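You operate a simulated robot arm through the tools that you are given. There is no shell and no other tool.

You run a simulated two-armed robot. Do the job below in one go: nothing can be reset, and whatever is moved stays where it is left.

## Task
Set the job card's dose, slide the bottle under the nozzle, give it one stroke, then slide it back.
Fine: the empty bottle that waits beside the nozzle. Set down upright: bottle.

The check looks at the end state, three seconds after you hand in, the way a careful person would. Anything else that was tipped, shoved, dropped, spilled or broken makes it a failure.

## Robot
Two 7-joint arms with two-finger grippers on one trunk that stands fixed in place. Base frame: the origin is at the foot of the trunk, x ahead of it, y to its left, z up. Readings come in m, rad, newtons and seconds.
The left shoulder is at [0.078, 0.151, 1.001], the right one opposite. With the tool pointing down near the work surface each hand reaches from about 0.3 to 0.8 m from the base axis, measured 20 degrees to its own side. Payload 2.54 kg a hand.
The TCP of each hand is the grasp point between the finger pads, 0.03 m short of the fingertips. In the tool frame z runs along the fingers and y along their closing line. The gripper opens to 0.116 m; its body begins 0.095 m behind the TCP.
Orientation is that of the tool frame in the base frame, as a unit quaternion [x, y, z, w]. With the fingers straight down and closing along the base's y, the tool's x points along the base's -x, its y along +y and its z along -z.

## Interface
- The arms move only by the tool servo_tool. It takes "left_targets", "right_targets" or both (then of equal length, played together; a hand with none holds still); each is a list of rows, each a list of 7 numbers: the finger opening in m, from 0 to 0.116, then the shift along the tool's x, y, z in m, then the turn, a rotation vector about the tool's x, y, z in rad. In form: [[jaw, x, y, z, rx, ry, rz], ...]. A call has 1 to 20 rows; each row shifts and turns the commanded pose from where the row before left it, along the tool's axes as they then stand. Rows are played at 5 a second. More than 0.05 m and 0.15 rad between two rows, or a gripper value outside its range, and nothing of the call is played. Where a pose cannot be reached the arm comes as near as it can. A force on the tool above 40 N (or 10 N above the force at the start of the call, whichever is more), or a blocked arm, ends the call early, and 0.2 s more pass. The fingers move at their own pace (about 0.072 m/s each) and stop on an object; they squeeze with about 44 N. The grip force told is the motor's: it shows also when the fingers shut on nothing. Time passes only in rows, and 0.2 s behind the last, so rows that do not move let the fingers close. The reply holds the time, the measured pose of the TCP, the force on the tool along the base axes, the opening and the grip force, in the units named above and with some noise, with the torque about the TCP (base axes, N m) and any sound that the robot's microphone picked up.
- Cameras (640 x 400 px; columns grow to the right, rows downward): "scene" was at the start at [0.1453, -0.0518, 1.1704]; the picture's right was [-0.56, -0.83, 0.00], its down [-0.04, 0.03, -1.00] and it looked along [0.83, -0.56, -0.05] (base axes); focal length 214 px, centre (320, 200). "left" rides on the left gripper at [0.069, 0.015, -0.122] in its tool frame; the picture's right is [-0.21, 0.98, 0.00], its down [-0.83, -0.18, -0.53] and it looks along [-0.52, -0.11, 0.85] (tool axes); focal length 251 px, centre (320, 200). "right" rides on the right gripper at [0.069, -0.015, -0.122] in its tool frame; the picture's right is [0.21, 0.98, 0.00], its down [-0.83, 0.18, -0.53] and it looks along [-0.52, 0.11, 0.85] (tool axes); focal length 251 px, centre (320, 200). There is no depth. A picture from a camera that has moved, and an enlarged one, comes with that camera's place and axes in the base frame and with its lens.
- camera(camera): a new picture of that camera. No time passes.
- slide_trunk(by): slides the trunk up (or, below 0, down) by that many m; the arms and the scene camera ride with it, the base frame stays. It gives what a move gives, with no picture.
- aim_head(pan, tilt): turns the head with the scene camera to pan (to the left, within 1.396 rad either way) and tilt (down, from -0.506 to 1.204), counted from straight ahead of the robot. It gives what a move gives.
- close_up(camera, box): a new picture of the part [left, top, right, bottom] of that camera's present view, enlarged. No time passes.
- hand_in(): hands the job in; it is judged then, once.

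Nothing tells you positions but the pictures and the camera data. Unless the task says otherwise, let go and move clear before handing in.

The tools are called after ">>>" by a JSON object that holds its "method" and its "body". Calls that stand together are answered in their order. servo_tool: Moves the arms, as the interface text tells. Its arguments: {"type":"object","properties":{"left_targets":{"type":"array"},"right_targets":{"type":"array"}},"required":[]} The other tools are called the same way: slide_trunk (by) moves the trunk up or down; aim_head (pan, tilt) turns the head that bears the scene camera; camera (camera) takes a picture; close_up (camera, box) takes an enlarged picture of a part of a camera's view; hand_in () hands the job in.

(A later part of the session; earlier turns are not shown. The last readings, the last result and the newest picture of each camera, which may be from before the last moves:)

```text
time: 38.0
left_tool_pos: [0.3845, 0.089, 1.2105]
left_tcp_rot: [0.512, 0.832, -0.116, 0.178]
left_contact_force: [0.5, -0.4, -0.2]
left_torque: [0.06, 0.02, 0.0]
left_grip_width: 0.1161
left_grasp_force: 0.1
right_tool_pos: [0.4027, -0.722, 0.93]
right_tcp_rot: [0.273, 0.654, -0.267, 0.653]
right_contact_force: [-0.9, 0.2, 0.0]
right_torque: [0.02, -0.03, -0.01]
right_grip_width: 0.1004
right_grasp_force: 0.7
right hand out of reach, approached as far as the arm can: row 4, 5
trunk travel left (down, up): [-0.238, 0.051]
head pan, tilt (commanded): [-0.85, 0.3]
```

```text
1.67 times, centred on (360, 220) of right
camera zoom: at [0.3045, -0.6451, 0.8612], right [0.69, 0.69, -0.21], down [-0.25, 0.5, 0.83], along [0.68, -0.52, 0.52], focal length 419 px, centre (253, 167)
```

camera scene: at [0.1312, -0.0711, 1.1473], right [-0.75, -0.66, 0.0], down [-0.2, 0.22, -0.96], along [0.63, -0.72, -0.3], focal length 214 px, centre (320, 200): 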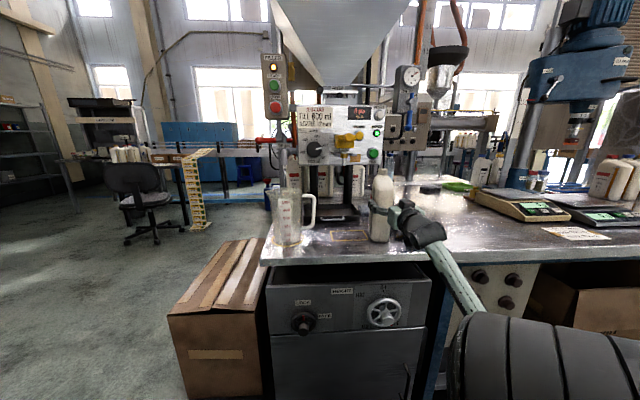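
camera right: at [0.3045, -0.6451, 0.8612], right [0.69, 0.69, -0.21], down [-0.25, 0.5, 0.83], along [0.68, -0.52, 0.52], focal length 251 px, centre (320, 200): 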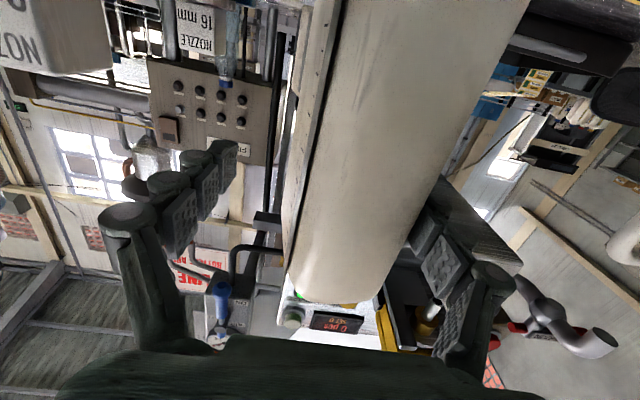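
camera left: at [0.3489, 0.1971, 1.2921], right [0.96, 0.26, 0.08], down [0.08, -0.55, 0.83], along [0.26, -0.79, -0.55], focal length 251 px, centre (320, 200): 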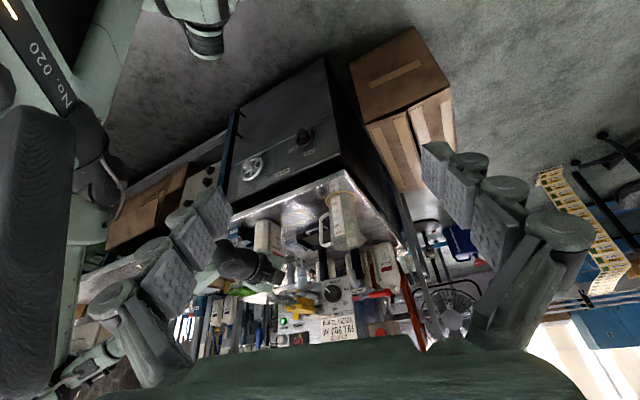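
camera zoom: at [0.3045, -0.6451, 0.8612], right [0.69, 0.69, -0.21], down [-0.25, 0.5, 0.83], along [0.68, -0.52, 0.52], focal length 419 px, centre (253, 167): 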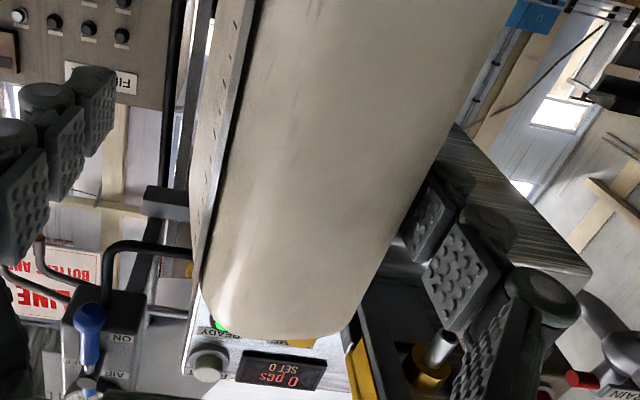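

The left finger nudged the bottle about 1 cm and yawed it roughly 9°; it is still upright. A downward tilt of the hand suits the arm better here, so I'll pitch it down about 28° in place while recentring on the bottle.

>>> {"method": "servo_tool", "body": {"right_targets": [[0.11, 0, 0.003, 0, 0, 0.1, 0], [0.11, 0, 0.005, 0, 0, 0.1, 0], [0.11, 0, 0.005, 0, 0, 0.1, 0], [0.11, 0, 0.005, 0, 0, 0.1, 0], [0.11, 0, 0.0, 0, 0, 0.09, 0], [0.11, 0, 0, 0, 0, 0, 0]]}}

>>> {"method": "camera", "body": {"camera": "right"}}

>>> {"method": "close_up", "body": {"camera": "left", "box": [230, 205, 330, 305]}}

>>> {"method": "close_up", "body": {"camera": "scene", "box": [350, 160, 450, 260]}}

```text
time: 39.4
left_tool_pos: [0.3848, 0.0887, 1.2104]
left_tcp_rot: [0.512, 0.832, -0.117, 0.178]
left_contact_force: [-0.3, -0.3, 0.7]
left_torque: [0.01, -0.03, 0.02]
left_grip_width: 0.116
left_grasp_force: 0.0
right_tool_pos: [0.4158, -0.7068, 0.9311]
right_tcp_rot: [0.333, 0.791, -0.196, 0.475]
right_contact_force: [0.2, -0.2, -0.3]
right_torque: [0.03, 0.02, 0.01]
right_grip_width: 0.1102
right_grasp_force: 0.1
trunk travel left (down, up): [-0.238, 0.051]
head pan, tilt (commanded): [-0.85, 0.3]
```

```text
taken
camera right: at [0.3056, -0.6189, 0.9266], right [0.62, 0.76, -0.18], down [0.07, 0.18, 0.98], along [0.78, -0.63, 0.06], focal length 251 px, centre (320, 200)
```

right: 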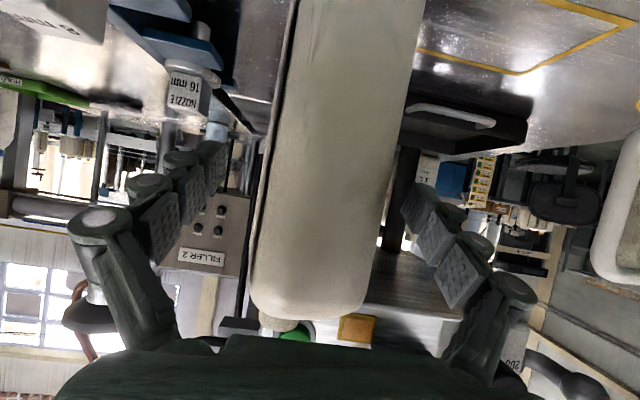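

```text
4.00 times, centred on (280, 255) of left
camera zoom: at [0.3489, 0.1972, 1.2921], right [0.96, 0.26, 0.08], down [0.08, -0.55, 0.83], along [0.26, -0.79, -0.55], focal length 1006 px, centre (480, -20)
```

zoom: 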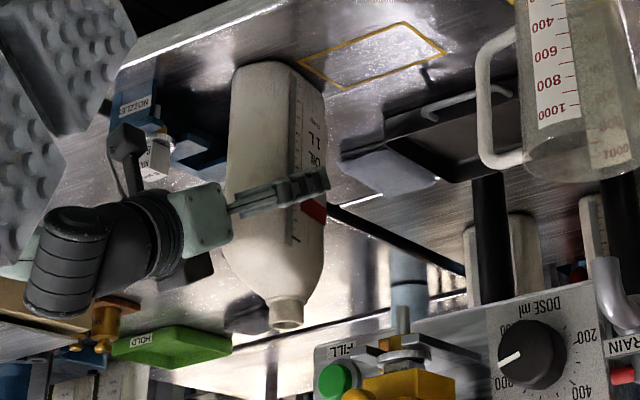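

```text
4.00 times, centred on (400, 210) of scene
camera zoom: at [0.1313, -0.071, 1.1473], right [-0.75, -0.66, 0.0], down [-0.2, 0.22, -0.96], along [0.63, -0.72, -0.3], focal length 858 px, centre (0, 160)
```

zoom: 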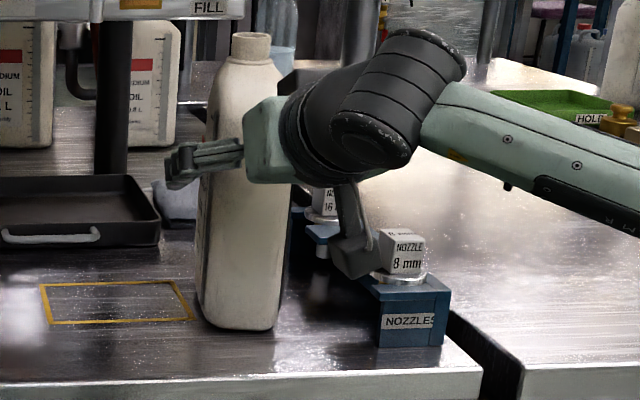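

The hand is now centred and reachable: the bottle's front spans 0.177–0.235 to the right and the hand centre is at 0.206. I'll close gently, which should also square the bottle up.

>>> {"method": "servo_tool", "body": {"right_targets": [[0.09, 0, 0, 0, 0, 0, 0], [0.075, 0, 0, 0, 0, 0, 0], [0.068, 0, 0, 0, 0, 0, 0], [0.06, 0, 0, 0, 0, 0, 0], [0.05, 0, 0, 0, 0, 0, 0], [0.05, 0, 0, 0, 0, 0, 0]]}}

>>> {"method": "camera", "body": {"camera": "right"}}

>>> {"method": "close_up", "body": {"camera": "left", "box": [230, 205, 330, 305]}}

>>> {"method": "close_up", "body": {"camera": "scene", "box": [350, 160, 450, 260]}}

```text
time: 40.8
left_tool_pos: [0.385, 0.0894, 1.2097]
left_tcp_rot: [0.513, 0.832, -0.116, 0.178]
left_contact_force: [-0.3, -0.6, -0.4]
left_torque: [0.02, 0.0, 0.02]
left_grip_width: 0.1161
left_grasp_force: 0.0
right_tool_pos: [0.4158, -0.7071, 0.9301]
right_tcp_rot: [0.332, 0.791, -0.195, 0.475]
right_contact_force: [-0.6, 0.5, 0.9]
right_torque: [0.03, -0.01, 0.02]
right_grip_width: 0.0621
right_grasp_force: 44.0
trunk travel left (down, up): [-0.238, 0.051]
head pan, tilt (commanded): [-0.85, 0.3]
```

```text
taken
camera right: at [0.3052, -0.619, 0.9266], right [0.62, 0.76, -0.18], down [0.07, 0.18, 0.98], along [0.78, -0.63, 0.06], focal length 251 px, centre (320, 200)
```

right: 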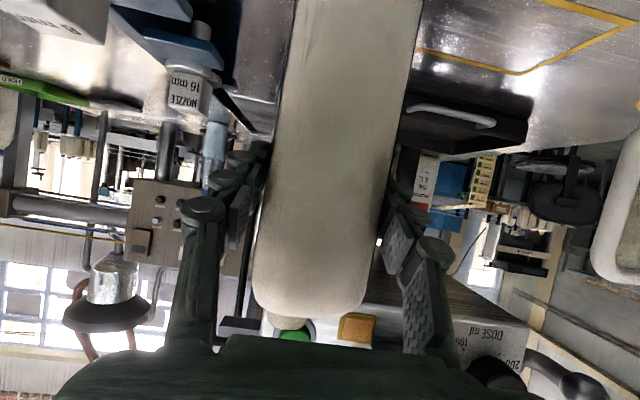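

```text
4.00 times, centred on (280, 255) of left
camera zoom: at [0.3488, 0.1973, 1.2921], right [0.96, 0.26, 0.08], down [0.08, -0.55, 0.83], along [0.26, -0.79, -0.55], focal length 1006 px, centre (480, -20)
```

zoom: 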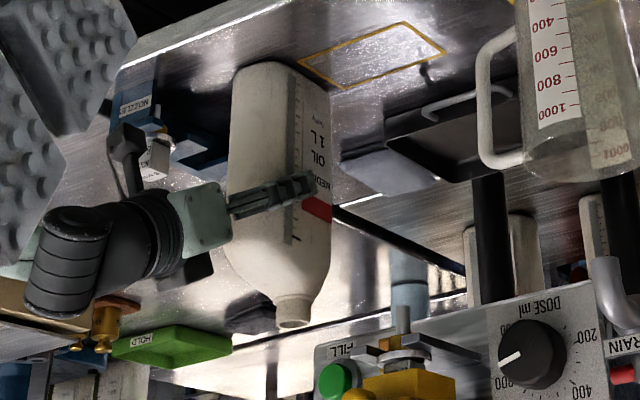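

```text
4.00 times, centred on (400, 210) of scene
camera zoom: at [0.1312, -0.0709, 1.1473], right [-0.75, -0.66, 0.0], down [-0.2, 0.22, -0.96], along [0.63, -0.72, -0.3], focal length 858 px, centre (0, 160)
```

zoom: 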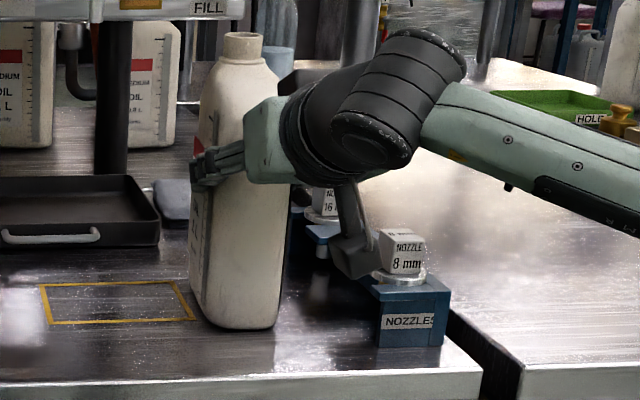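

The bottle is held squarely (0.062 m wide). Measured the same way as the nozzle, its mouth is at depth 0.843 and 0.206 right, so it needs 0.127 m left and 13 mm toward me. I'll slide it slowly.

>>> {"method": "servo_tool", "body": {"right_targets": [[0.05, 0.0009, 0.01, -0.00168, 0, 0, 0], [0.05, 0.0009, 0.018, -0.00168, 0, 0, 0], [0.05, 0.0009, 0.018, -0.00168, 0, 0, 0], [0.05, 0.0009, 0.018, -0.00168, 0, 0, 0], [0.05, 0.0009, 0.018, -0.00168, 0, 0, 0], [0.05, 0.0009, 0.018, -0.00168, 0, 0, 0], [0.05, 0.0009, 0.018, -0.00165, 0, 0, 0], [0.05, 0, 0.0085, 0, 0, 0, 0], [0.05, 0, 0, 0, 0, 0, 0]]}}

>>> {"method": "camera", "body": {"camera": "right"}}

>>> {"method": "close_up", "body": {"camera": "left", "box": [230, 205, 370, 305]}}

>>> {"method": "close_up", "body": {"camera": "scene", "box": [290, 120, 410, 240]}}

```text
time: 42.8
left_tool_pos: [0.3841, 0.0888, 1.2105]
left_tcp_rot: [0.512, 0.832, -0.116, 0.178]
left_contact_force: [0.0, 0.0, -0.1]
left_torque: [-0.01, 0.0, -0.02]
left_grip_width: 0.1158
left_grasp_force: 0.1
right_tool_pos: [0.4969, -0.6099, 0.929]
right_tcp_rot: [0.332, 0.791, -0.196, 0.476]
right_contact_force: [0.1, 0.0, 0.8]
right_torque: [0.05, -0.02, -0.01]
right_grip_width: 0.062
right_grasp_force: 44.2
trunk travel left (down, up): [-0.238, 0.051]
head pan, tilt (commanded): [-0.85, 0.3]
```

```text
taken
camera right: at [0.3857, -0.5205, 0.9268], right [0.63, 0.76, -0.18], down [0.07, 0.18, 0.98], along [0.78, -0.63, 0.06], focal length 251 px, centre (320, 200)
```

right: 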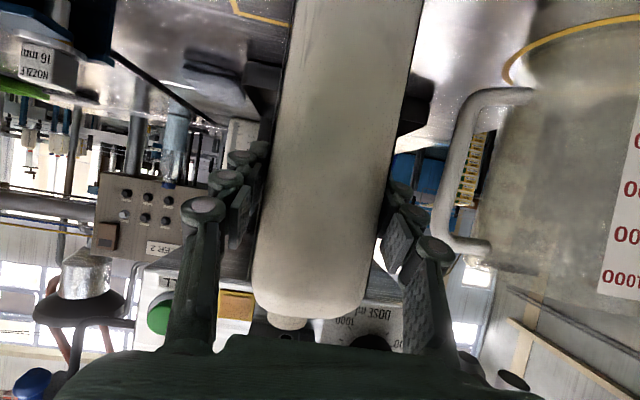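

```text
4.00 times, centred on (300, 255) of left
camera zoom: at [0.3489, 0.1971, 1.2921], right [0.96, 0.26, 0.08], down [0.08, -0.55, 0.83], along [0.26, -0.79, -0.55], focal length 1006 px, centre (400, -20)
```

zoom: 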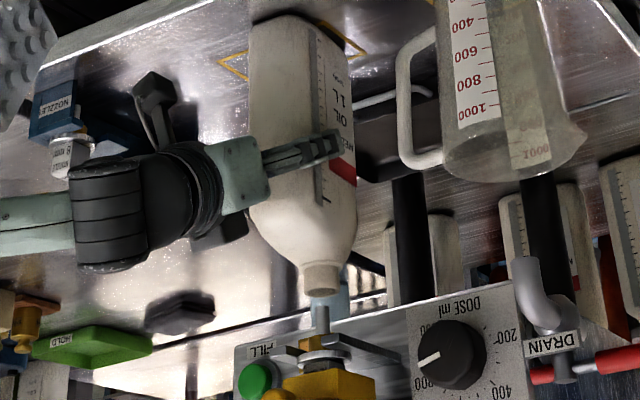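

```text
3.33 times, centred on (350, 180) of scene
camera zoom: at [0.1314, -0.0711, 1.1473], right [-0.75, -0.66, 0.0], down [-0.2, 0.22, -0.96], along [0.63, -0.72, -0.3], focal length 715 px, centre (220, 267)
```

zoom: 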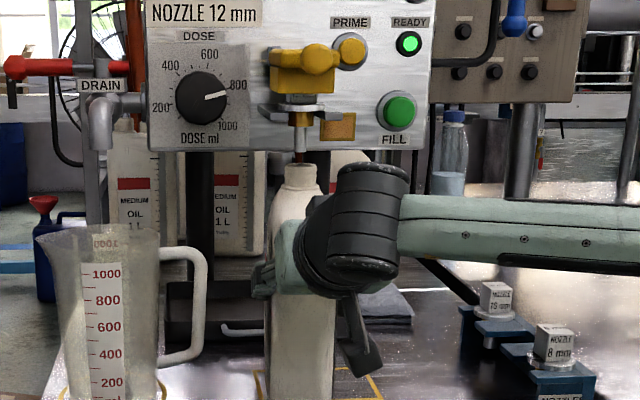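

The bottle is under the nozzle and the pointer reads 800. I'll zoom in on mouth and nozzle from both cameras to verify the alignment.

>>> {"method": "close_up", "body": {"camera": "scene", "box": [325, 150, 365, 180]}}

>>> {"method": "close_up", "body": {"camera": "left", "box": [295, 260, 345, 300]}}

```text
13.33 times, centred on (345, 165) of scene
camera zoom: at [0.1314, -0.0711, 1.1473], right [-0.75, -0.66, 0.0], down [-0.2, 0.22, -0.96], along [0.63, -0.72, -0.3], focal length 2860 px, centre (-13, 667)
```

zoom: 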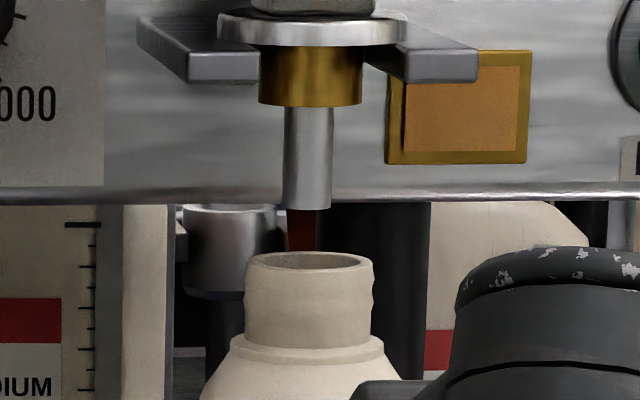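

```text
10.00 times, centred on (320, 280) of left
camera zoom: at [0.3489, 0.1971, 1.2921], right [0.96, 0.26, 0.08], down [0.08, -0.55, 0.83], along [0.26, -0.79, -0.55], focal length 2514 px, centre (320, -600)
```

zoom: 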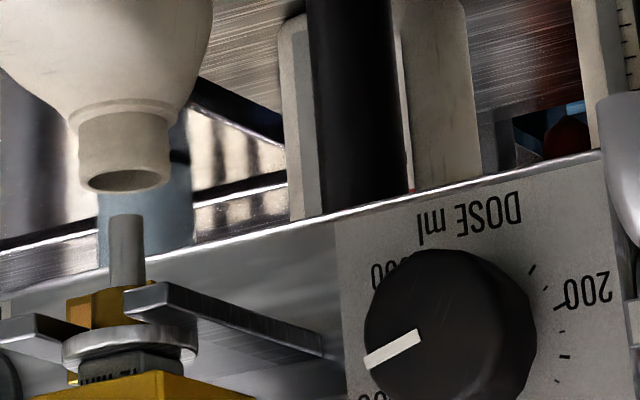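

Mouth and nozzle are aligned within about 1–2 mm in both views, with a 12 mm gap. I'll open the fingers just enough to release, mindful of the jug handle on the left, and back out slightly first.

>>> {"method": "servo_tool", "body": {"right_targets": [[0.07, 0, 0, 0, 0, 0, 0], [0.084, 0, 0, 0, 0, 0, 0], [0.084, 0, 0, 0, 0, 0, 0], [0.084, 0.0047, 0, -0.0088, 0, 0, 0], [0.084, 0.0094, 0, -0.0176, 0, 0, 0], [0.084, 0, 0, 0, 0, 0, 0]]}}

>>> {"method": "camera", "body": {"camera": "right"}}

>>> {"method": "close_up", "body": {"camera": "scene", "box": [325, 150, 365, 180]}}

>>> {"method": "close_up", "body": {"camera": "left", "box": [295, 260, 345, 300]}}

```text
time: 44.2
left_tool_pos: [0.3851, 0.0886, 1.2102]
left_tcp_rot: [0.512, 0.832, -0.117, 0.179]
left_contact_force: [0.5, -0.5, 0.6]
left_torque: [0.02, -0.01, -0.03]
left_grip_width: 0.116
left_grasp_force: 0.0
right_tool_pos: [0.4751, -0.5868, 0.9297]
right_tcp_rot: [0.332, 0.79, -0.196, 0.476]
right_contact_force: [-0.1, -0.1, -0.3]
right_torque: [0.0, -0.02, -0.01]
right_grip_width: 0.0841
right_grasp_force: 0.0
trunk travel left (down, up): [-0.238, 0.051]
head pan, tilt (commanded): [-0.85, 0.3]
```

```text
taken
camera right: at [0.3647, -0.4991, 0.9267], right [0.62, 0.76, -0.18], down [0.07, 0.18, 0.98], along [0.78, -0.63, 0.06], focal length 251 px, centre (320, 200)
```

right: 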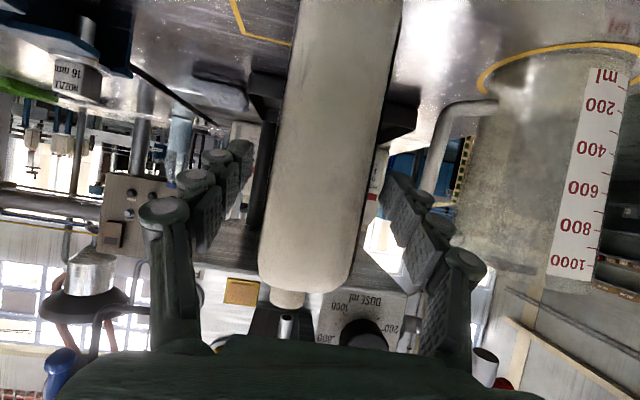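

```text
13.33 times, centred on (345, 165) of scene
camera zoom: at [0.1313, -0.071, 1.1473], right [-0.75, -0.66, 0.0], down [-0.2, 0.22, -0.96], along [0.63, -0.72, -0.3], focal length 2860 px, centre (-13, 667)
```

zoom: 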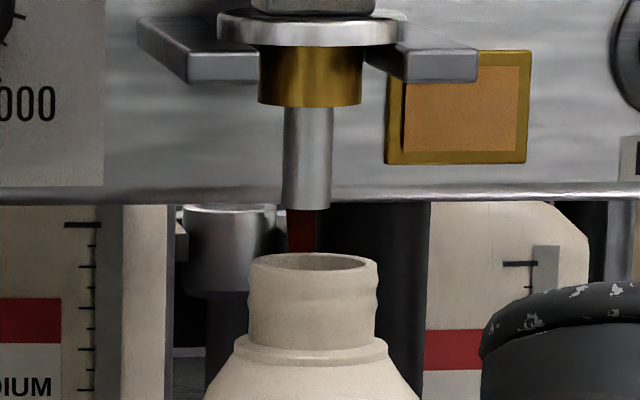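

```text
10.00 times, centred on (320, 280) of left
camera zoom: at [0.3489, 0.1972, 1.2921], right [0.96, 0.26, 0.08], down [0.08, -0.55, 0.83], along [0.26, -0.79, -0.55], focal length 2514 px, centre (320, -600)
```

zoom: 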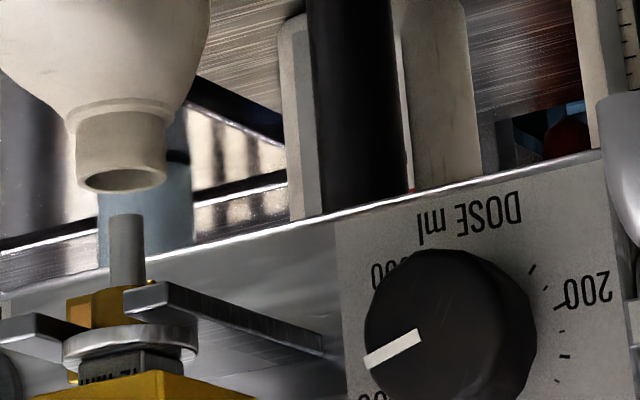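

The bottle stayed put on release, still centred within 2 mm. I'll back out fully, then move right and up toward the FILL button, closing the fingers on the way.

>>> {"method": "servo_tool", "body": {"right_targets": [[0.084, 0.0094, 0, -0.0176, 0, 0, 0], [0.084, 0.0094, 0, -0.0176, 0, 0, 0], [0.084, 0.0071, 0, -0.0132, 0, 0, 0], [0.06, 0, 0, 0, 0, 0, 0], [0.0, -0.026, -0.0232, -0.014, 0, 0, 0], [0.0, -0.026, -0.0232, -0.014, 0, 0, 0], [0.0, -0.026, -0.0232, -0.014, 0, 0, 0], [0.0, -0.026, -0.0232, -0.014, 0, 0, 0], [0.0, -0.0255, -0.0232, -0.0135, 0, 0, 0], [0.0, 0, 0, 0, 0, 0, 0]]}}

>>> {"method": "camera", "body": {"camera": "right"}}

>>> {"method": "camera", "body": {"camera": "scene"}}

>>> {"method": "camera", "body": {"camera": "left"}}

```text
time: 46.4
left_tool_pos: [0.3855, 0.0887, 1.21]
left_tcp_rot: [0.513, 0.831, -0.117, 0.178]
left_contact_force: [0.0, -1.2, -1.2]
left_torque: [-0.02, 0.02, 0.01]
left_grip_width: 0.116
left_grasp_force: 0.1
right_tool_pos: [0.3525, -0.6311, 1.0763]
right_tcp_rot: [0.332, 0.791, -0.196, 0.475]
right_contact_force: [-0.5, 0.6, -0.6]
right_torque: [-0.01, -0.01, 0.01]
right_grip_width: 0.0
right_grasp_force: 28.8
trunk travel left (down, up): [-0.238, 0.051]
head pan, tilt (commanded): [-0.85, 0.3]
```

```text
taken
camera right: at [0.2414, -0.5417, 1.073], right [0.62, 0.76, -0.18], down [0.07, 0.18, 0.98], along [0.78, -0.63, 0.06], focal length 251 px, centre (320, 200)
```

right: 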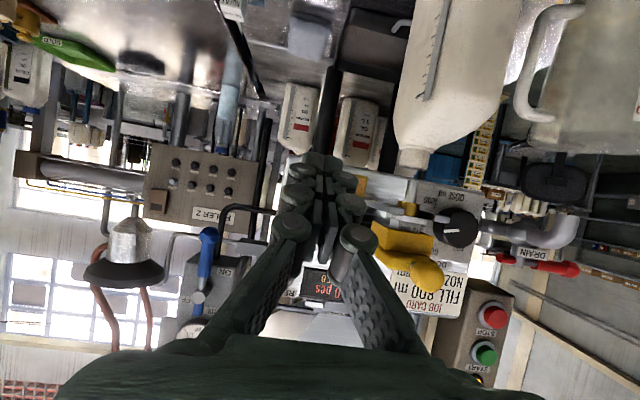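

```text
taken
camera scene: at [0.1313, -0.071, 1.1473], right [-0.75, -0.66, 0.0], down [-0.2, 0.22, -0.96], along [0.63, -0.72, -0.3], focal length 214 px, centre (320, 200)
```

scene: 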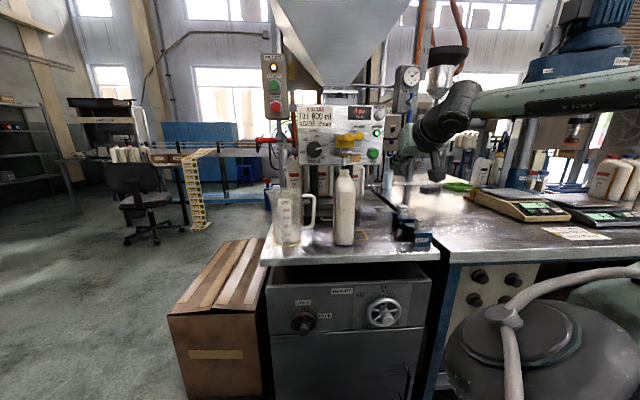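

```text
taken
camera left: at [0.3489, 0.1971, 1.2921], right [0.96, 0.26, 0.08], down [0.08, -0.55, 0.83], along [0.26, -0.79, -0.55], focal length 251 px, centre (320, 200)
```

left: 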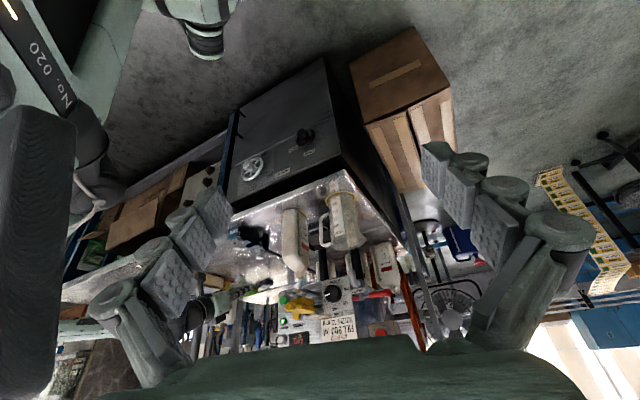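

The hand is in front of the FILL button's line, fingers closed. I'll level it while advancing to about 5 cm short of the button.

>>> {"method": "servo_tool", "body": {"right_targets": [[0.0, -0.0142, 0, 0.0265, 0, -0.1225, 0], [0.0, -0.0107, 0, 0.028, 0, -0.1225, 0], [0.0, -0.0073, 0, 0.0291, 0, -0.1225, 0], [0.0, -0.0037, 0, 0.0298, 0, -0.1225, 0], [0.0, 0, 0, 0, 0, 0, 0]]}}

>>> {"method": "camera", "body": {"camera": "right"}}

>>> {"method": "close_up", "body": {"camera": "scene", "box": [330, 110, 410, 170]}}

>>> {"method": "close_up", "body": {"camera": "left", "box": [230, 260, 350, 350]}}

```text
time: 47.6
left_tool_pos: [0.3841, 0.0893, 1.2105]
left_tcp_rot: [0.512, 0.832, -0.117, 0.178]
left_contact_force: [0.1, -0.2, -0.5]
left_torque: [-0.03, 0.01, -0.02]
left_grip_width: 0.116
left_grasp_force: 0.1
right_tool_pos: [0.431, -0.717, 1.0757]
right_tcp_rot: [0.281, 0.656, -0.268, 0.647]
right_contact_force: [-0.2, -0.5, 0.5]
right_torque: [0.01, 0.05, -0.02]
right_grip_width: 0.0
right_grasp_force: 28.8
right hand out of reach, approached as far as the arm can: row 4
trunk travel left (down, up): [-0.238, 0.051]
head pan, tilt (commanded): [-0.85, 0.3]
```

```text
taken
camera right: at [0.3331, -0.6391, 1.0079], right [0.7, 0.69, -0.2], down [-0.24, 0.49, 0.84], along [0.67, -0.54, 0.51], focal length 251 px, centre (320, 200)
```

right: 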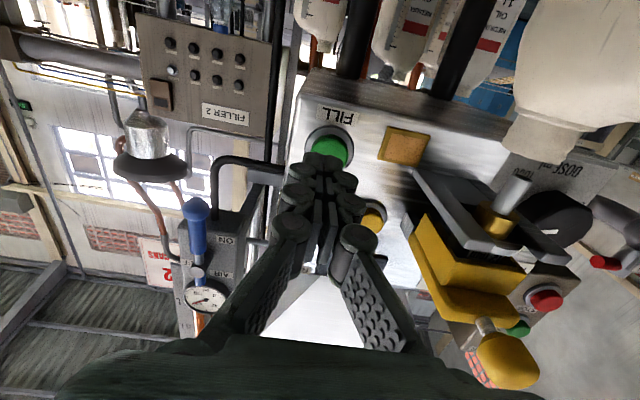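

```text
6.67 times, centred on (370, 140) of scene
camera zoom: at [0.1316, -0.0705, 1.1474], right [-0.75, -0.66, 0.0], down [-0.2, 0.22, -0.96], along [0.63, -0.72, -0.3], focal length 1430 px, centre (-13, 600)
```

zoom: 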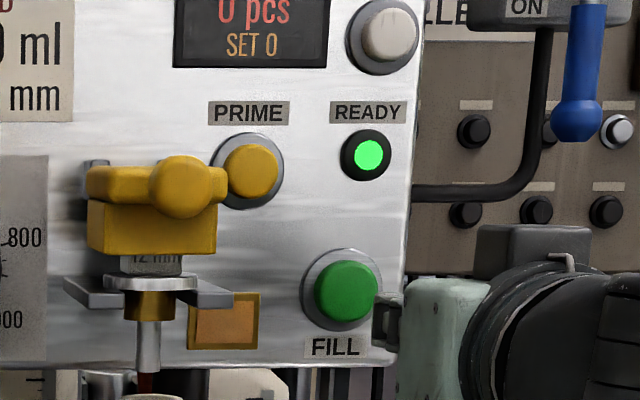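

```text
4.44 times, centred on (290, 305) of left
camera zoom: at [0.3491, 0.1979, 1.292], right [0.96, 0.26, 0.08], down [0.08, -0.55, 0.83], along [0.26, -0.79, -0.55], focal length 1118 px, centre (453, -267)
```

zoom: 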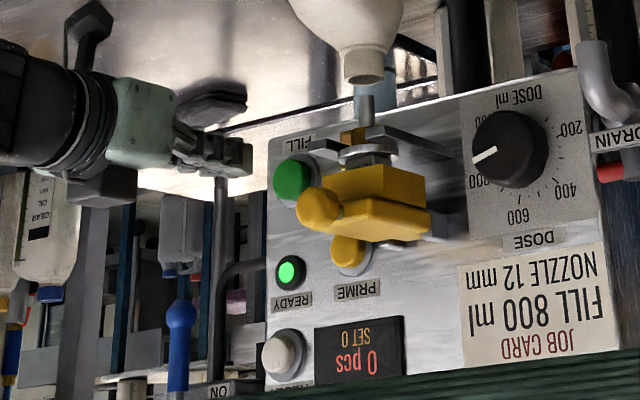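

The hand is level, about 8 mm right of the button's axis. I'll correct left and slightly up, and advance to just short of the button.

>>> {"method": "servo_tool", "body": {"right_targets": [[0.0, -0.002, 0.004, 0.01, 0, 0, 0], [0.0, -0.002, 0.0035, 0.015, 0, 0, 0], [0.0, 0, 0, 0.013, 0, 0, 0], [0.0, 0, 0, 0, 0, 0, 0]]}}

>>> {"method": "camera", "body": {"camera": "right"}}

>>> {"method": "close_up", "body": {"camera": "scene", "box": [330, 110, 410, 170]}}

>>> {"method": "close_up", "body": {"camera": "left", "box": [250, 270, 320, 320]}}

```text
time: 48.6
left_tool_pos: [0.3847, 0.0884, 1.2096]
left_tcp_rot: [0.513, 0.832, -0.117, 0.178]
left_contact_force: [-0.2, 0.5, 0.1]
left_torque: [-0.02, -0.02, 0.02]
left_grip_width: 0.116
left_grasp_force: 0.2
right_tool_pos: [0.4621, -0.7379, 1.078]
right_tcp_rot: [0.275, 0.652, -0.271, 0.653]
right_contact_force: [-0.3, 0.4, 0.1]
right_torque: [0.03, 0.0, 0.02]
right_grip_width: 0.0
right_grasp_force: 28.5
trunk travel left (down, up): [-0.238, 0.051]
head pan, tilt (commanded): [-0.85, 0.3]
```

```text
taken
camera right: at [0.3645, -0.6629, 1.0092], right [0.7, 0.69, -0.21], down [-0.25, 0.5, 0.83], along [0.67, -0.52, 0.52], focal length 251 px, centre (320, 200)
```

right: 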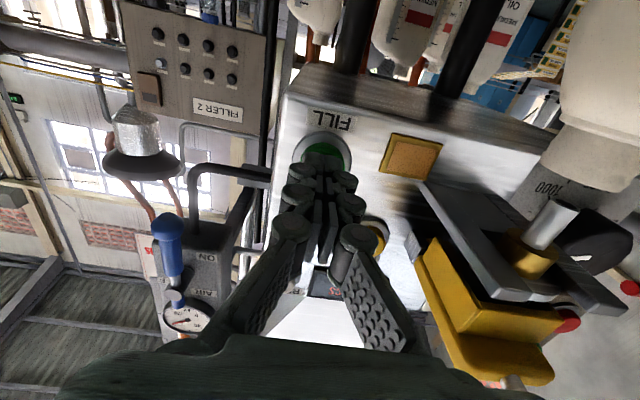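

```text
6.67 times, centred on (370, 140) of scene
camera zoom: at [0.1313, -0.071, 1.1473], right [-0.75, -0.66, 0.0], down [-0.2, 0.22, -0.96], along [0.63, -0.72, -0.3], focal length 1430 px, centre (-13, 600)
```

zoom: 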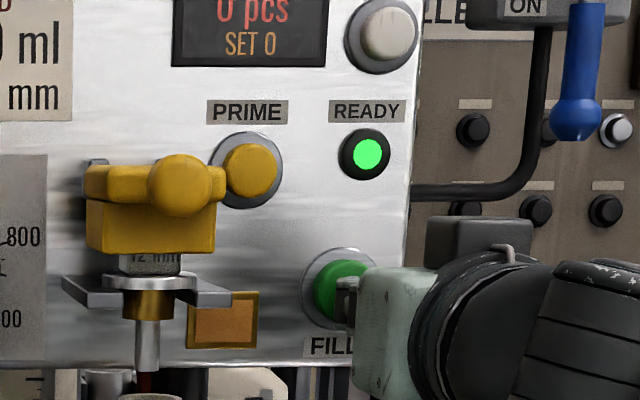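

```text
8.00 times, centred on (285, 295) of left
camera zoom: at [0.3489, 0.1972, 1.2921], right [0.96, 0.26, 0.08], down [0.08, -0.55, 0.83], along [0.26, -0.79, -0.55], focal length 2012 px, centre (600, -560)
```

zoom: 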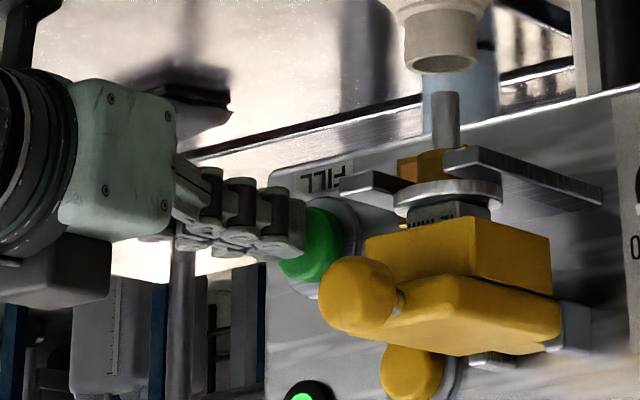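

The fingertips are about 1.5 cm in front of the green FILL button and centred on it. I'll make one short press and back off in the same call.

>>> {"method": "servo_tool", "body": {"right_targets": [[0.0, 0, 0, 0.008, 0, 0, 0], [0.0, 0, 0, 0.006, 0, 0, 0], [0.0, 0, 0, 0.005, 0, 0, 0], [0.0, 0, 0, 0.004, 0, 0, 0], [0.0, 0, 0, -0.01, 0, 0, 0], [0.0, 0, 0, -0.015, 0, 0, 0]]}}

>>> {"method": "close_up", "body": {"camera": "scene", "box": [330, 110, 410, 170]}}

>>> {"method": "camera", "body": {"camera": "right"}}

```text
time: 49.6
left_tool_pos: [0.3818, 0.0906, 1.211]
left_tcp_rot: [0.512, 0.832, -0.117, 0.18]
left_contact_force: [-0.3, -0.7, 0.5]
left_torque: [-0.02, 0.0, -0.01]
left_grip_width: 0.1159
left_grasp_force: 0.1
right_tool_pos: [0.4742, -0.7516, 1.0787]
right_tcp_rot: [0.276, 0.652, -0.27, 0.652]
right_contact_force: [-24.8, 22.6, -6.1]
right_torque: [0.02, 0.04, -0.09]
right_grip_width: 0.0062
right_grasp_force: 29.1
trunk travel left (down, up): [-0.238, 0.051]
head pan, tilt (commanded): [-0.85, 0.3]
heard: click
stopped in row 5 (right hand): the force on the tool passed its limit at 42 N (the readings are from after the stop); the commanded pose is now the measured one
```

```text
6.67 times, centred on (370, 140) of scene
camera zoom: at [0.1291, -0.0692, 1.1478], right [-0.75, -0.66, 0.0], down [-0.19, 0.22, -0.96], along [0.63, -0.72, -0.29], focal length 1430 px, centre (-13, 600)
```

zoom: 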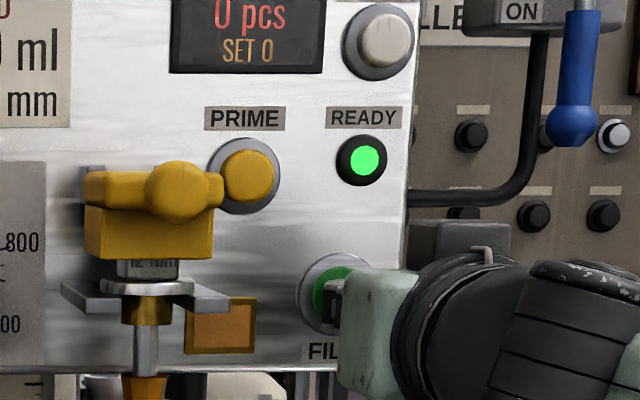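

```text
taken
camera right: at [0.3766, -0.6755, 1.0096], right [0.7, 0.69, -0.21], down [-0.25, 0.5, 0.83], along [0.67, -0.52, 0.52], focal length 251 px, centre (320, 200)
```

right: 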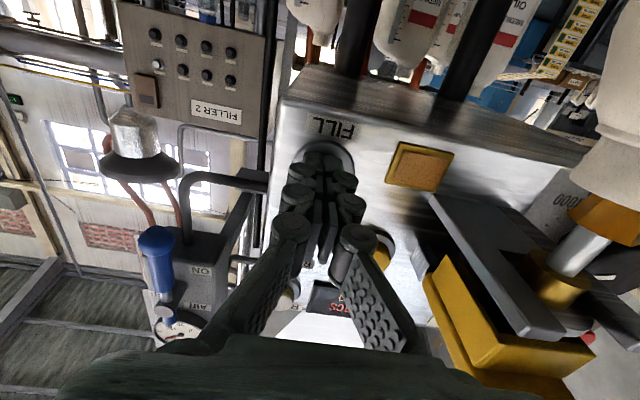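

A click was heard and oil is flowing into the bottle. I'll back the hand off the button right away and let the stroke finish.

>>> {"method": "servo_tool", "body": {"right_targets": [[0.0, 0, 0, -0.015, 0, 0, 0], [0.0, 0, 0, -0.02, 0, 0, 0], [0.0, 0, 0, 0, 0, 0, 0]]}}

>>> {"method": "close_up", "body": {"camera": "scene", "box": [310, 120, 390, 190]}}

>>> {"method": "close_up", "body": {"camera": "left", "box": [260, 200, 360, 300]}}

```text
time: 50.4
left_tool_pos: [0.386, 0.0878, 1.2101]
left_tcp_rot: [0.512, 0.832, -0.117, 0.178]
left_contact_force: [-1.0, 0.1, 0.6]
left_torque: [-0.02, 0.0, -0.01]
left_grip_width: 0.1158
left_grasp_force: 0.1
right_tool_pos: [0.4527, -0.7291, 1.0762]
right_tcp_rot: [0.275, 0.653, -0.27, 0.652]
right_contact_force: [-0.8, 0.4, -0.4]
right_torque: [0.0, 0.01, 0.01]
right_grip_width: 0.0
right_grasp_force: 28.2
trunk travel left (down, up): [-0.238, 0.051]
head pan, tilt (commanded): [-0.85, 0.3]
```

```text
5.71 times, centred on (350, 155) of scene
camera zoom: at [0.1312, -0.071, 1.1473], right [-0.75, -0.66, 0.0], down [-0.2, 0.22, -0.96], along [0.63, -0.72, -0.3], focal length 1226 px, centre (149, 457)
```

zoom: 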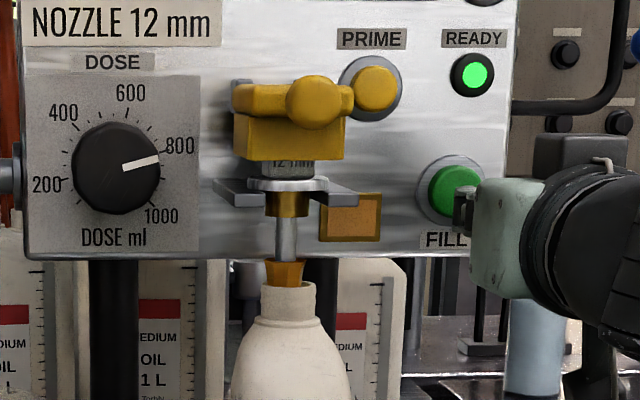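

```text
4.00 times, centred on (310, 250) of left
camera zoom: at [0.3488, 0.1972, 1.2921], right [0.96, 0.26, 0.08], down [0.08, -0.55, 0.83], along [0.26, -0.79, -0.55], focal length 1006 px, centre (360, 0)
```

zoom: 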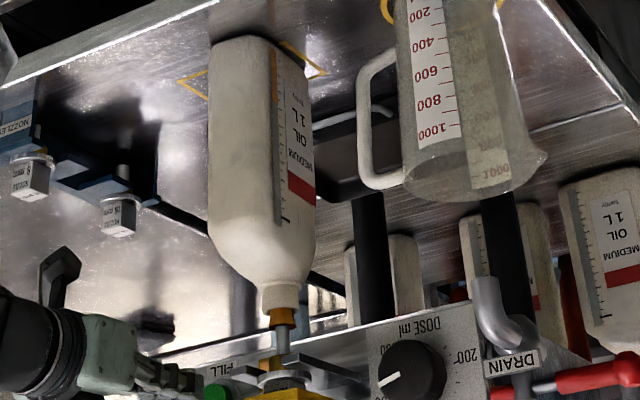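

The stream goes cleanly into the mouth. I'll wait with the hand still until the stroke ends.

>>> {"method": "servo_tool", "body": {"right_targets": [[0.0, 0, 0, -0.01, 0, 0, 0], [0.0, 0, 0, 0, 0, 0, 0], [0.0, 0, 0, 0, 0, 0, 0], [0.0, 0, 0, 0, 0, 0, 0], [0.0, 0, 0, 0, 0, 0, 0], [0.0, 0, 0, 0, 0, 0, 0], [0.0, 0, 0, 0, 0, 0, 0], [0.0, 0, 0, 0, 0, 0, 0], [0.0, 0, 0, 0, 0, 0, 0], [0.0, 0, 0, 0, 0, 0, 0], [0.0, 0, 0, 0, 0, 0, 0], [0.0, 0, 0, 0, 0, 0, 0], [0.0, 0, 0, 0, 0, 0, 0], [0.0, 0, 0, 0, 0, 0, 0], [0.0, 0, 0, 0, 0, 0, 0]]}}

>>> {"method": "close_up", "body": {"camera": "scene", "box": [310, 100, 400, 190]}}

>>> {"method": "close_up", "body": {"camera": "left", "box": [260, 200, 360, 300]}}

```text
time: 53.6
left_tool_pos: [0.3852, 0.0888, 1.2101]
left_tcp_rot: [0.513, 0.832, -0.118, 0.178]
left_contact_force: [-0.1, -0.6, -0.5]
left_torque: [-0.02, 0.0, -0.03]
left_grip_width: 0.1161
left_grasp_force: 0.0
right_tool_pos: [0.4445, -0.7233, 1.0752]
right_tcp_rot: [0.274, 0.653, -0.27, 0.652]
right_contact_force: [0.5, 0.6, -0.2]
right_torque: [-0.03, 0.02, -0.01]
right_grip_width: 0.0001
right_grasp_force: 28.5
trunk travel left (down, up): [-0.238, 0.051]
head pan, tilt (commanded): [-0.85, 0.3]
```

```text
4.44 times, centred on (355, 145) of scene
camera zoom: at [0.1313, -0.071, 1.1473], right [-0.75, -0.66, 0.0], down [-0.2, 0.22, -0.96], along [0.63, -0.72, -0.3], focal length 953 px, centre (164, 444)
```

zoom: 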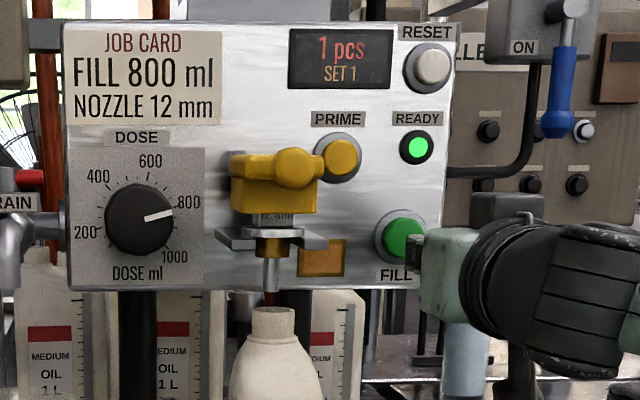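

```text
4.00 times, centred on (310, 250) of left
camera zoom: at [0.3489, 0.1972, 1.2921], right [0.96, 0.26, 0.08], down [0.08, -0.55, 0.83], along [0.26, -0.79, -0.55], focal length 1006 px, centre (360, 0)
```

zoom: 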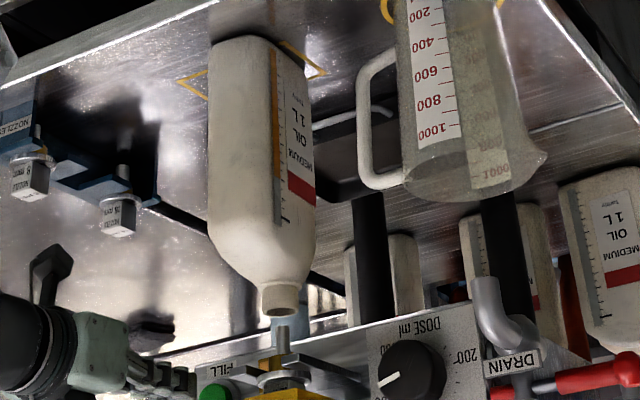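

The display shows 1 pcs and the flow has stopped. I'll zoom on the bottle's gauge, and bring the hand back along the path it came to re-grasp the bottle.

>>> {"method": "servo_tool", "body": {"right_targets": [[0.0, 0, 0, -0.032, 0, 0.1225, 0], [0.0, 0.0039, 0, -0.0318, 0, 0.1225, 0], [0.0, 0.0077, 0, -0.031, 0, 0.1225, 0], [0.0, 0.0115, 0, -0.03, 0, 0.1225, 0], [0.0, 0, 0, 0, 0, 0, 0]]}}

>>> {"method": "close_up", "body": {"camera": "left", "box": [285, 200, 345, 290]}}

>>> {"method": "close_up", "body": {"camera": "scene", "box": [310, 100, 400, 260]}}

>>> {"method": "camera", "body": {"camera": "right"}}

```text
time: 54.8
left_tool_pos: [0.3857, 0.0881, 1.2099]
left_tcp_rot: [0.512, 0.832, -0.116, 0.178]
left_contact_force: [-0.1, 0.3, 0.3]
left_torque: [0.03, 0.0, -0.01]
left_grip_width: 0.116
left_grasp_force: 0.1
right_tool_pos: [0.3562, -0.6283, 1.0769]
right_tcp_rot: [0.332, 0.792, -0.196, 0.473]
right_contact_force: [0.0, 0.0, 0.3]
right_torque: [0.03, -0.03, -0.03]
right_grip_width: 0.0
right_grasp_force: 28.6
trunk travel left (down, up): [-0.238, 0.051]
head pan, tilt (commanded): [-0.85, 0.3]
```

```text
4.44 times, centred on (315, 245) of left
camera zoom: at [0.3489, 0.1971, 1.2921], right [0.96, 0.26, 0.08], down [0.08, -0.55, 0.83], along [0.26, -0.79, -0.55], focal length 1118 px, centre (342, 0)
```

zoom: 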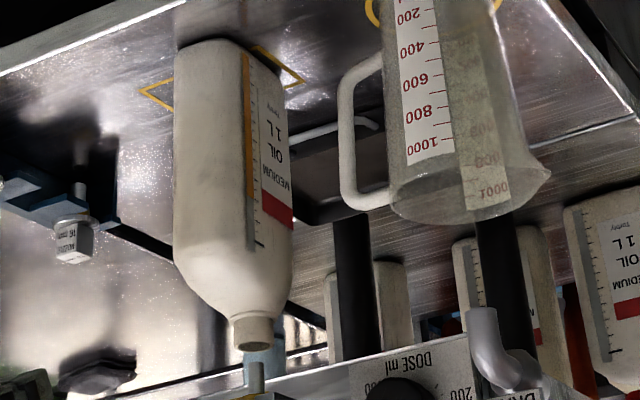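

```text
2.50 times, centred on (355, 180) of scene
camera zoom: at [0.1313, -0.071, 1.1473], right [-0.75, -0.66, 0.0], down [-0.2, 0.22, -0.96], along [0.63, -0.72, -0.3], focal length 536 px, centre (232, 250)
```

zoom: 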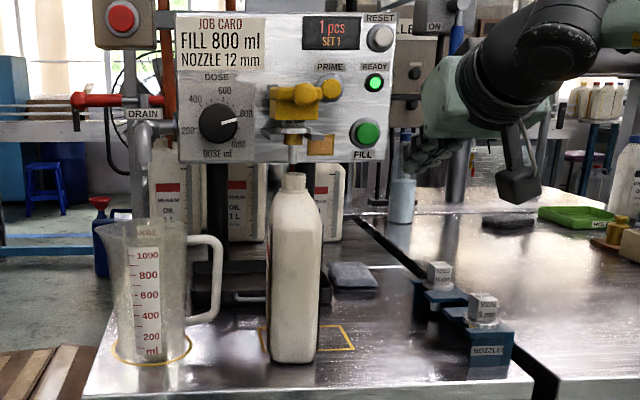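

```text
taken
camera right: at [0.2456, -0.5408, 1.074], right [0.62, 0.76, -0.18], down [0.07, 0.18, 0.98], along [0.78, -0.62, 0.06], focal length 251 px, centre (320, 200)
```

right: 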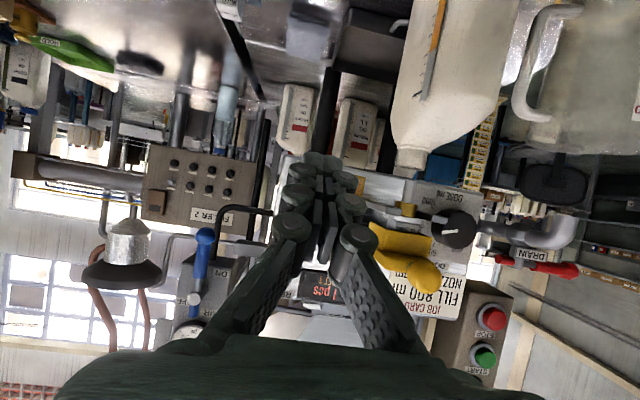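

The gauge shows a fill consistent with 800 ml. Now I'll go down and left to the front of the bottle with the jaw at 0.084, as before.

>>> {"method": "servo_tool", "body": {"right_targets": [[0.0, 0.0259, 0.0225, 0.0139, 0, 0, 0], [0.03, 0.0259, 0.0225, 0.0139, 0, 0, 0], [0.06, 0.0259, 0.0225, 0.0139, 0, 0, 0], [0.084, 0.0259, 0.0225, 0.0139, 0, 0, 0], [0.084, 0.0259, 0.0225, 0.0139, 0, 0, 0], [0.084, 0, 0, 0, 0, 0, 0]]}}

>>> {"method": "camera", "body": {"camera": "right"}}

>>> {"method": "close_up", "body": {"camera": "left", "box": [230, 200, 360, 300]}}

```text
time: 56.2
left_tool_pos: [0.3851, 0.089, 1.2096]
left_tcp_rot: [0.512, 0.832, -0.117, 0.178]
left_contact_force: [-0.2, 0.6, -0.2]
left_torque: [0.0, 0.01, 0.0]
left_grip_width: 0.116
left_grasp_force: 0.1
right_tool_pos: [0.4353, -0.5495, 0.9308]
right_tcp_rot: [0.332, 0.792, -0.194, 0.474]
right_contact_force: [-0.2, -0.2, 0.8]
right_torque: [0.01, -0.01, -0.04]
right_grip_width: 0.0841
right_grasp_force: 0.1
trunk travel left (down, up): [-0.238, 0.051]
head pan, tilt (commanded): [-0.85, 0.3]
```

```text
taken
camera right: at [0.3257, -0.4609, 0.9271], right [0.62, 0.76, -0.18], down [0.07, 0.18, 0.98], along [0.78, -0.63, 0.06], focal length 251 px, centre (320, 200)
```

right: 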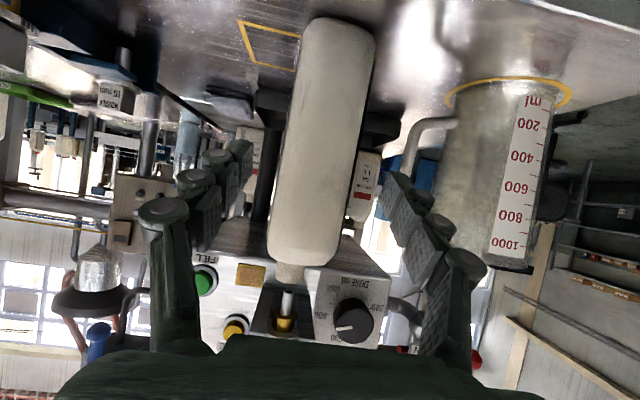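

```text
4.00 times, centred on (295, 250) of left
camera zoom: at [0.3489, 0.1972, 1.2921], right [0.96, 0.26, 0.08], down [0.08, -0.55, 0.83], along [0.26, -0.79, -0.55], focal length 1006 px, centre (420, 0)
```

zoom: 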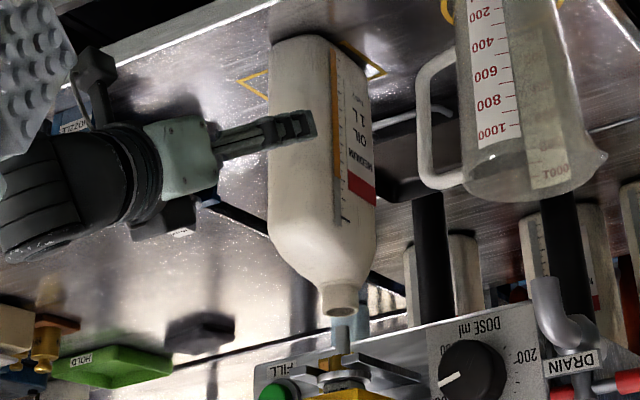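

The hand is centred in front of the bottle. I'll go forward onto the body and close, as before.

>>> {"method": "servo_tool", "body": {"right_targets": [[0.084, -0.0081, 0.0005, 0.0152, 0, 0, 0], [0.084, -0.0081, 0.0005, 0.0152, 0, 0, 0], [0.084, -0.0081, 0, 0.0152, 0, 0, 0], [0.084, -0.0081, 0, 0.0152, 0, 0, 0], [0.084, -0.0081, 0, 0.0152, 0, 0, 0], [0.075, 0, 0, 0, 0, 0, 0], [0.068, 0, 0, 0, 0, 0, 0], [0.06, 0, 0, 0, 0, 0, 0], [0.05, 0, 0, 0, 0, 0, 0], [0.05, 0, 0, 0, 0, 0, 0]]}}

>>> {"method": "camera", "body": {"camera": "right"}}

>>> {"method": "close_up", "body": {"camera": "left", "box": [230, 200, 360, 300]}}

>>> {"method": "close_up", "body": {"camera": "scene", "box": [290, 120, 410, 260]}}

```text
time: 58.4
left_tool_pos: [0.3848, 0.0893, 1.211]
left_tcp_rot: [0.512, 0.832, -0.116, 0.179]
left_contact_force: [-0.4, 1.3, 1.2]
left_torque: [0.01, 0.01, 0.06]
left_grip_width: 0.1161
left_grasp_force: 0.0
right_tool_pos: [0.497, -0.6096, 0.9292]
right_tcp_rot: [0.332, 0.792, -0.194, 0.474]
right_contact_force: [-0.1, -0.5, -0.2]
right_torque: [0.12, 0.0, -0.05]
right_grip_width: 0.0625
right_grasp_force: 44.3
trunk travel left (down, up): [-0.238, 0.051]
head pan, tilt (commanded): [-0.85, 0.3]
```

```text
taken
camera right: at [0.3862, -0.5221, 0.9267], right [0.62, 0.76, -0.18], down [0.07, 0.18, 0.98], along [0.78, -0.63, 0.06], focal length 251 px, centre (320, 200)
```

right: 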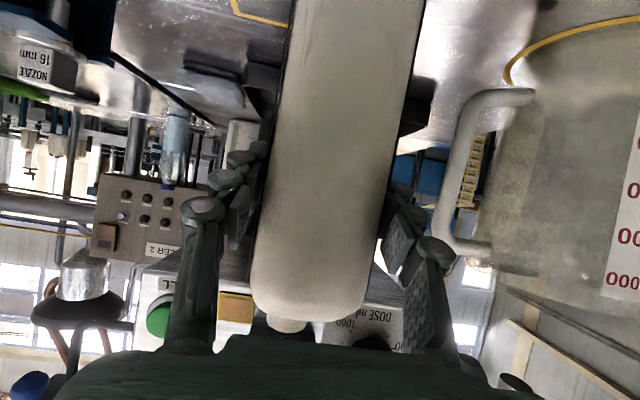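

```text
4.00 times, centred on (295, 250) of left
camera zoom: at [0.3489, 0.197, 1.2921], right [0.96, 0.26, 0.08], down [0.08, -0.55, 0.83], along [0.26, -0.79, -0.55], focal length 1006 px, centre (420, 0)
```

zoom: 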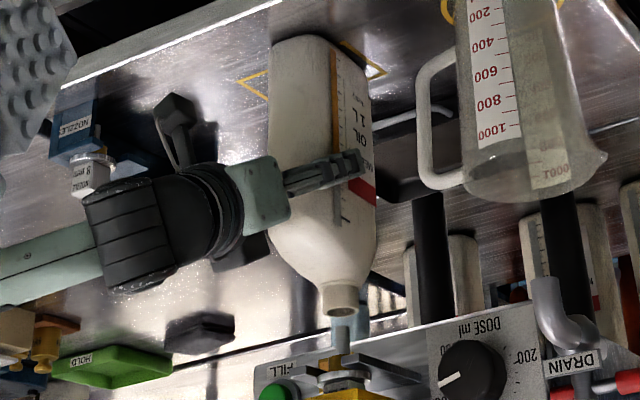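

```text
2.86 times, centred on (350, 190) of scene
camera zoom: at [0.1314, -0.0711, 1.1473], right [-0.75, -0.66, 0.0], down [-0.2, 0.22, -0.96], along [0.63, -0.72, -0.3], focal length 613 px, centre (234, 229)
```

zoom: 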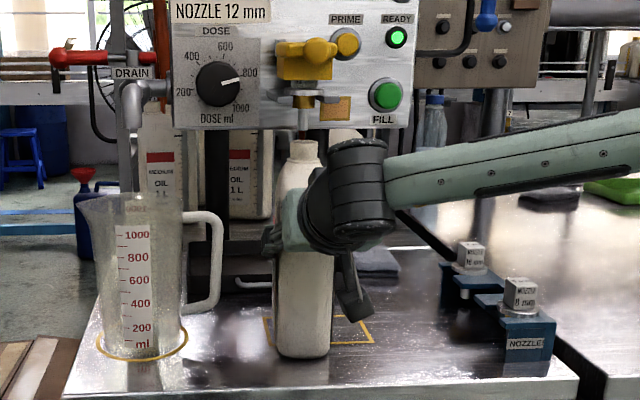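

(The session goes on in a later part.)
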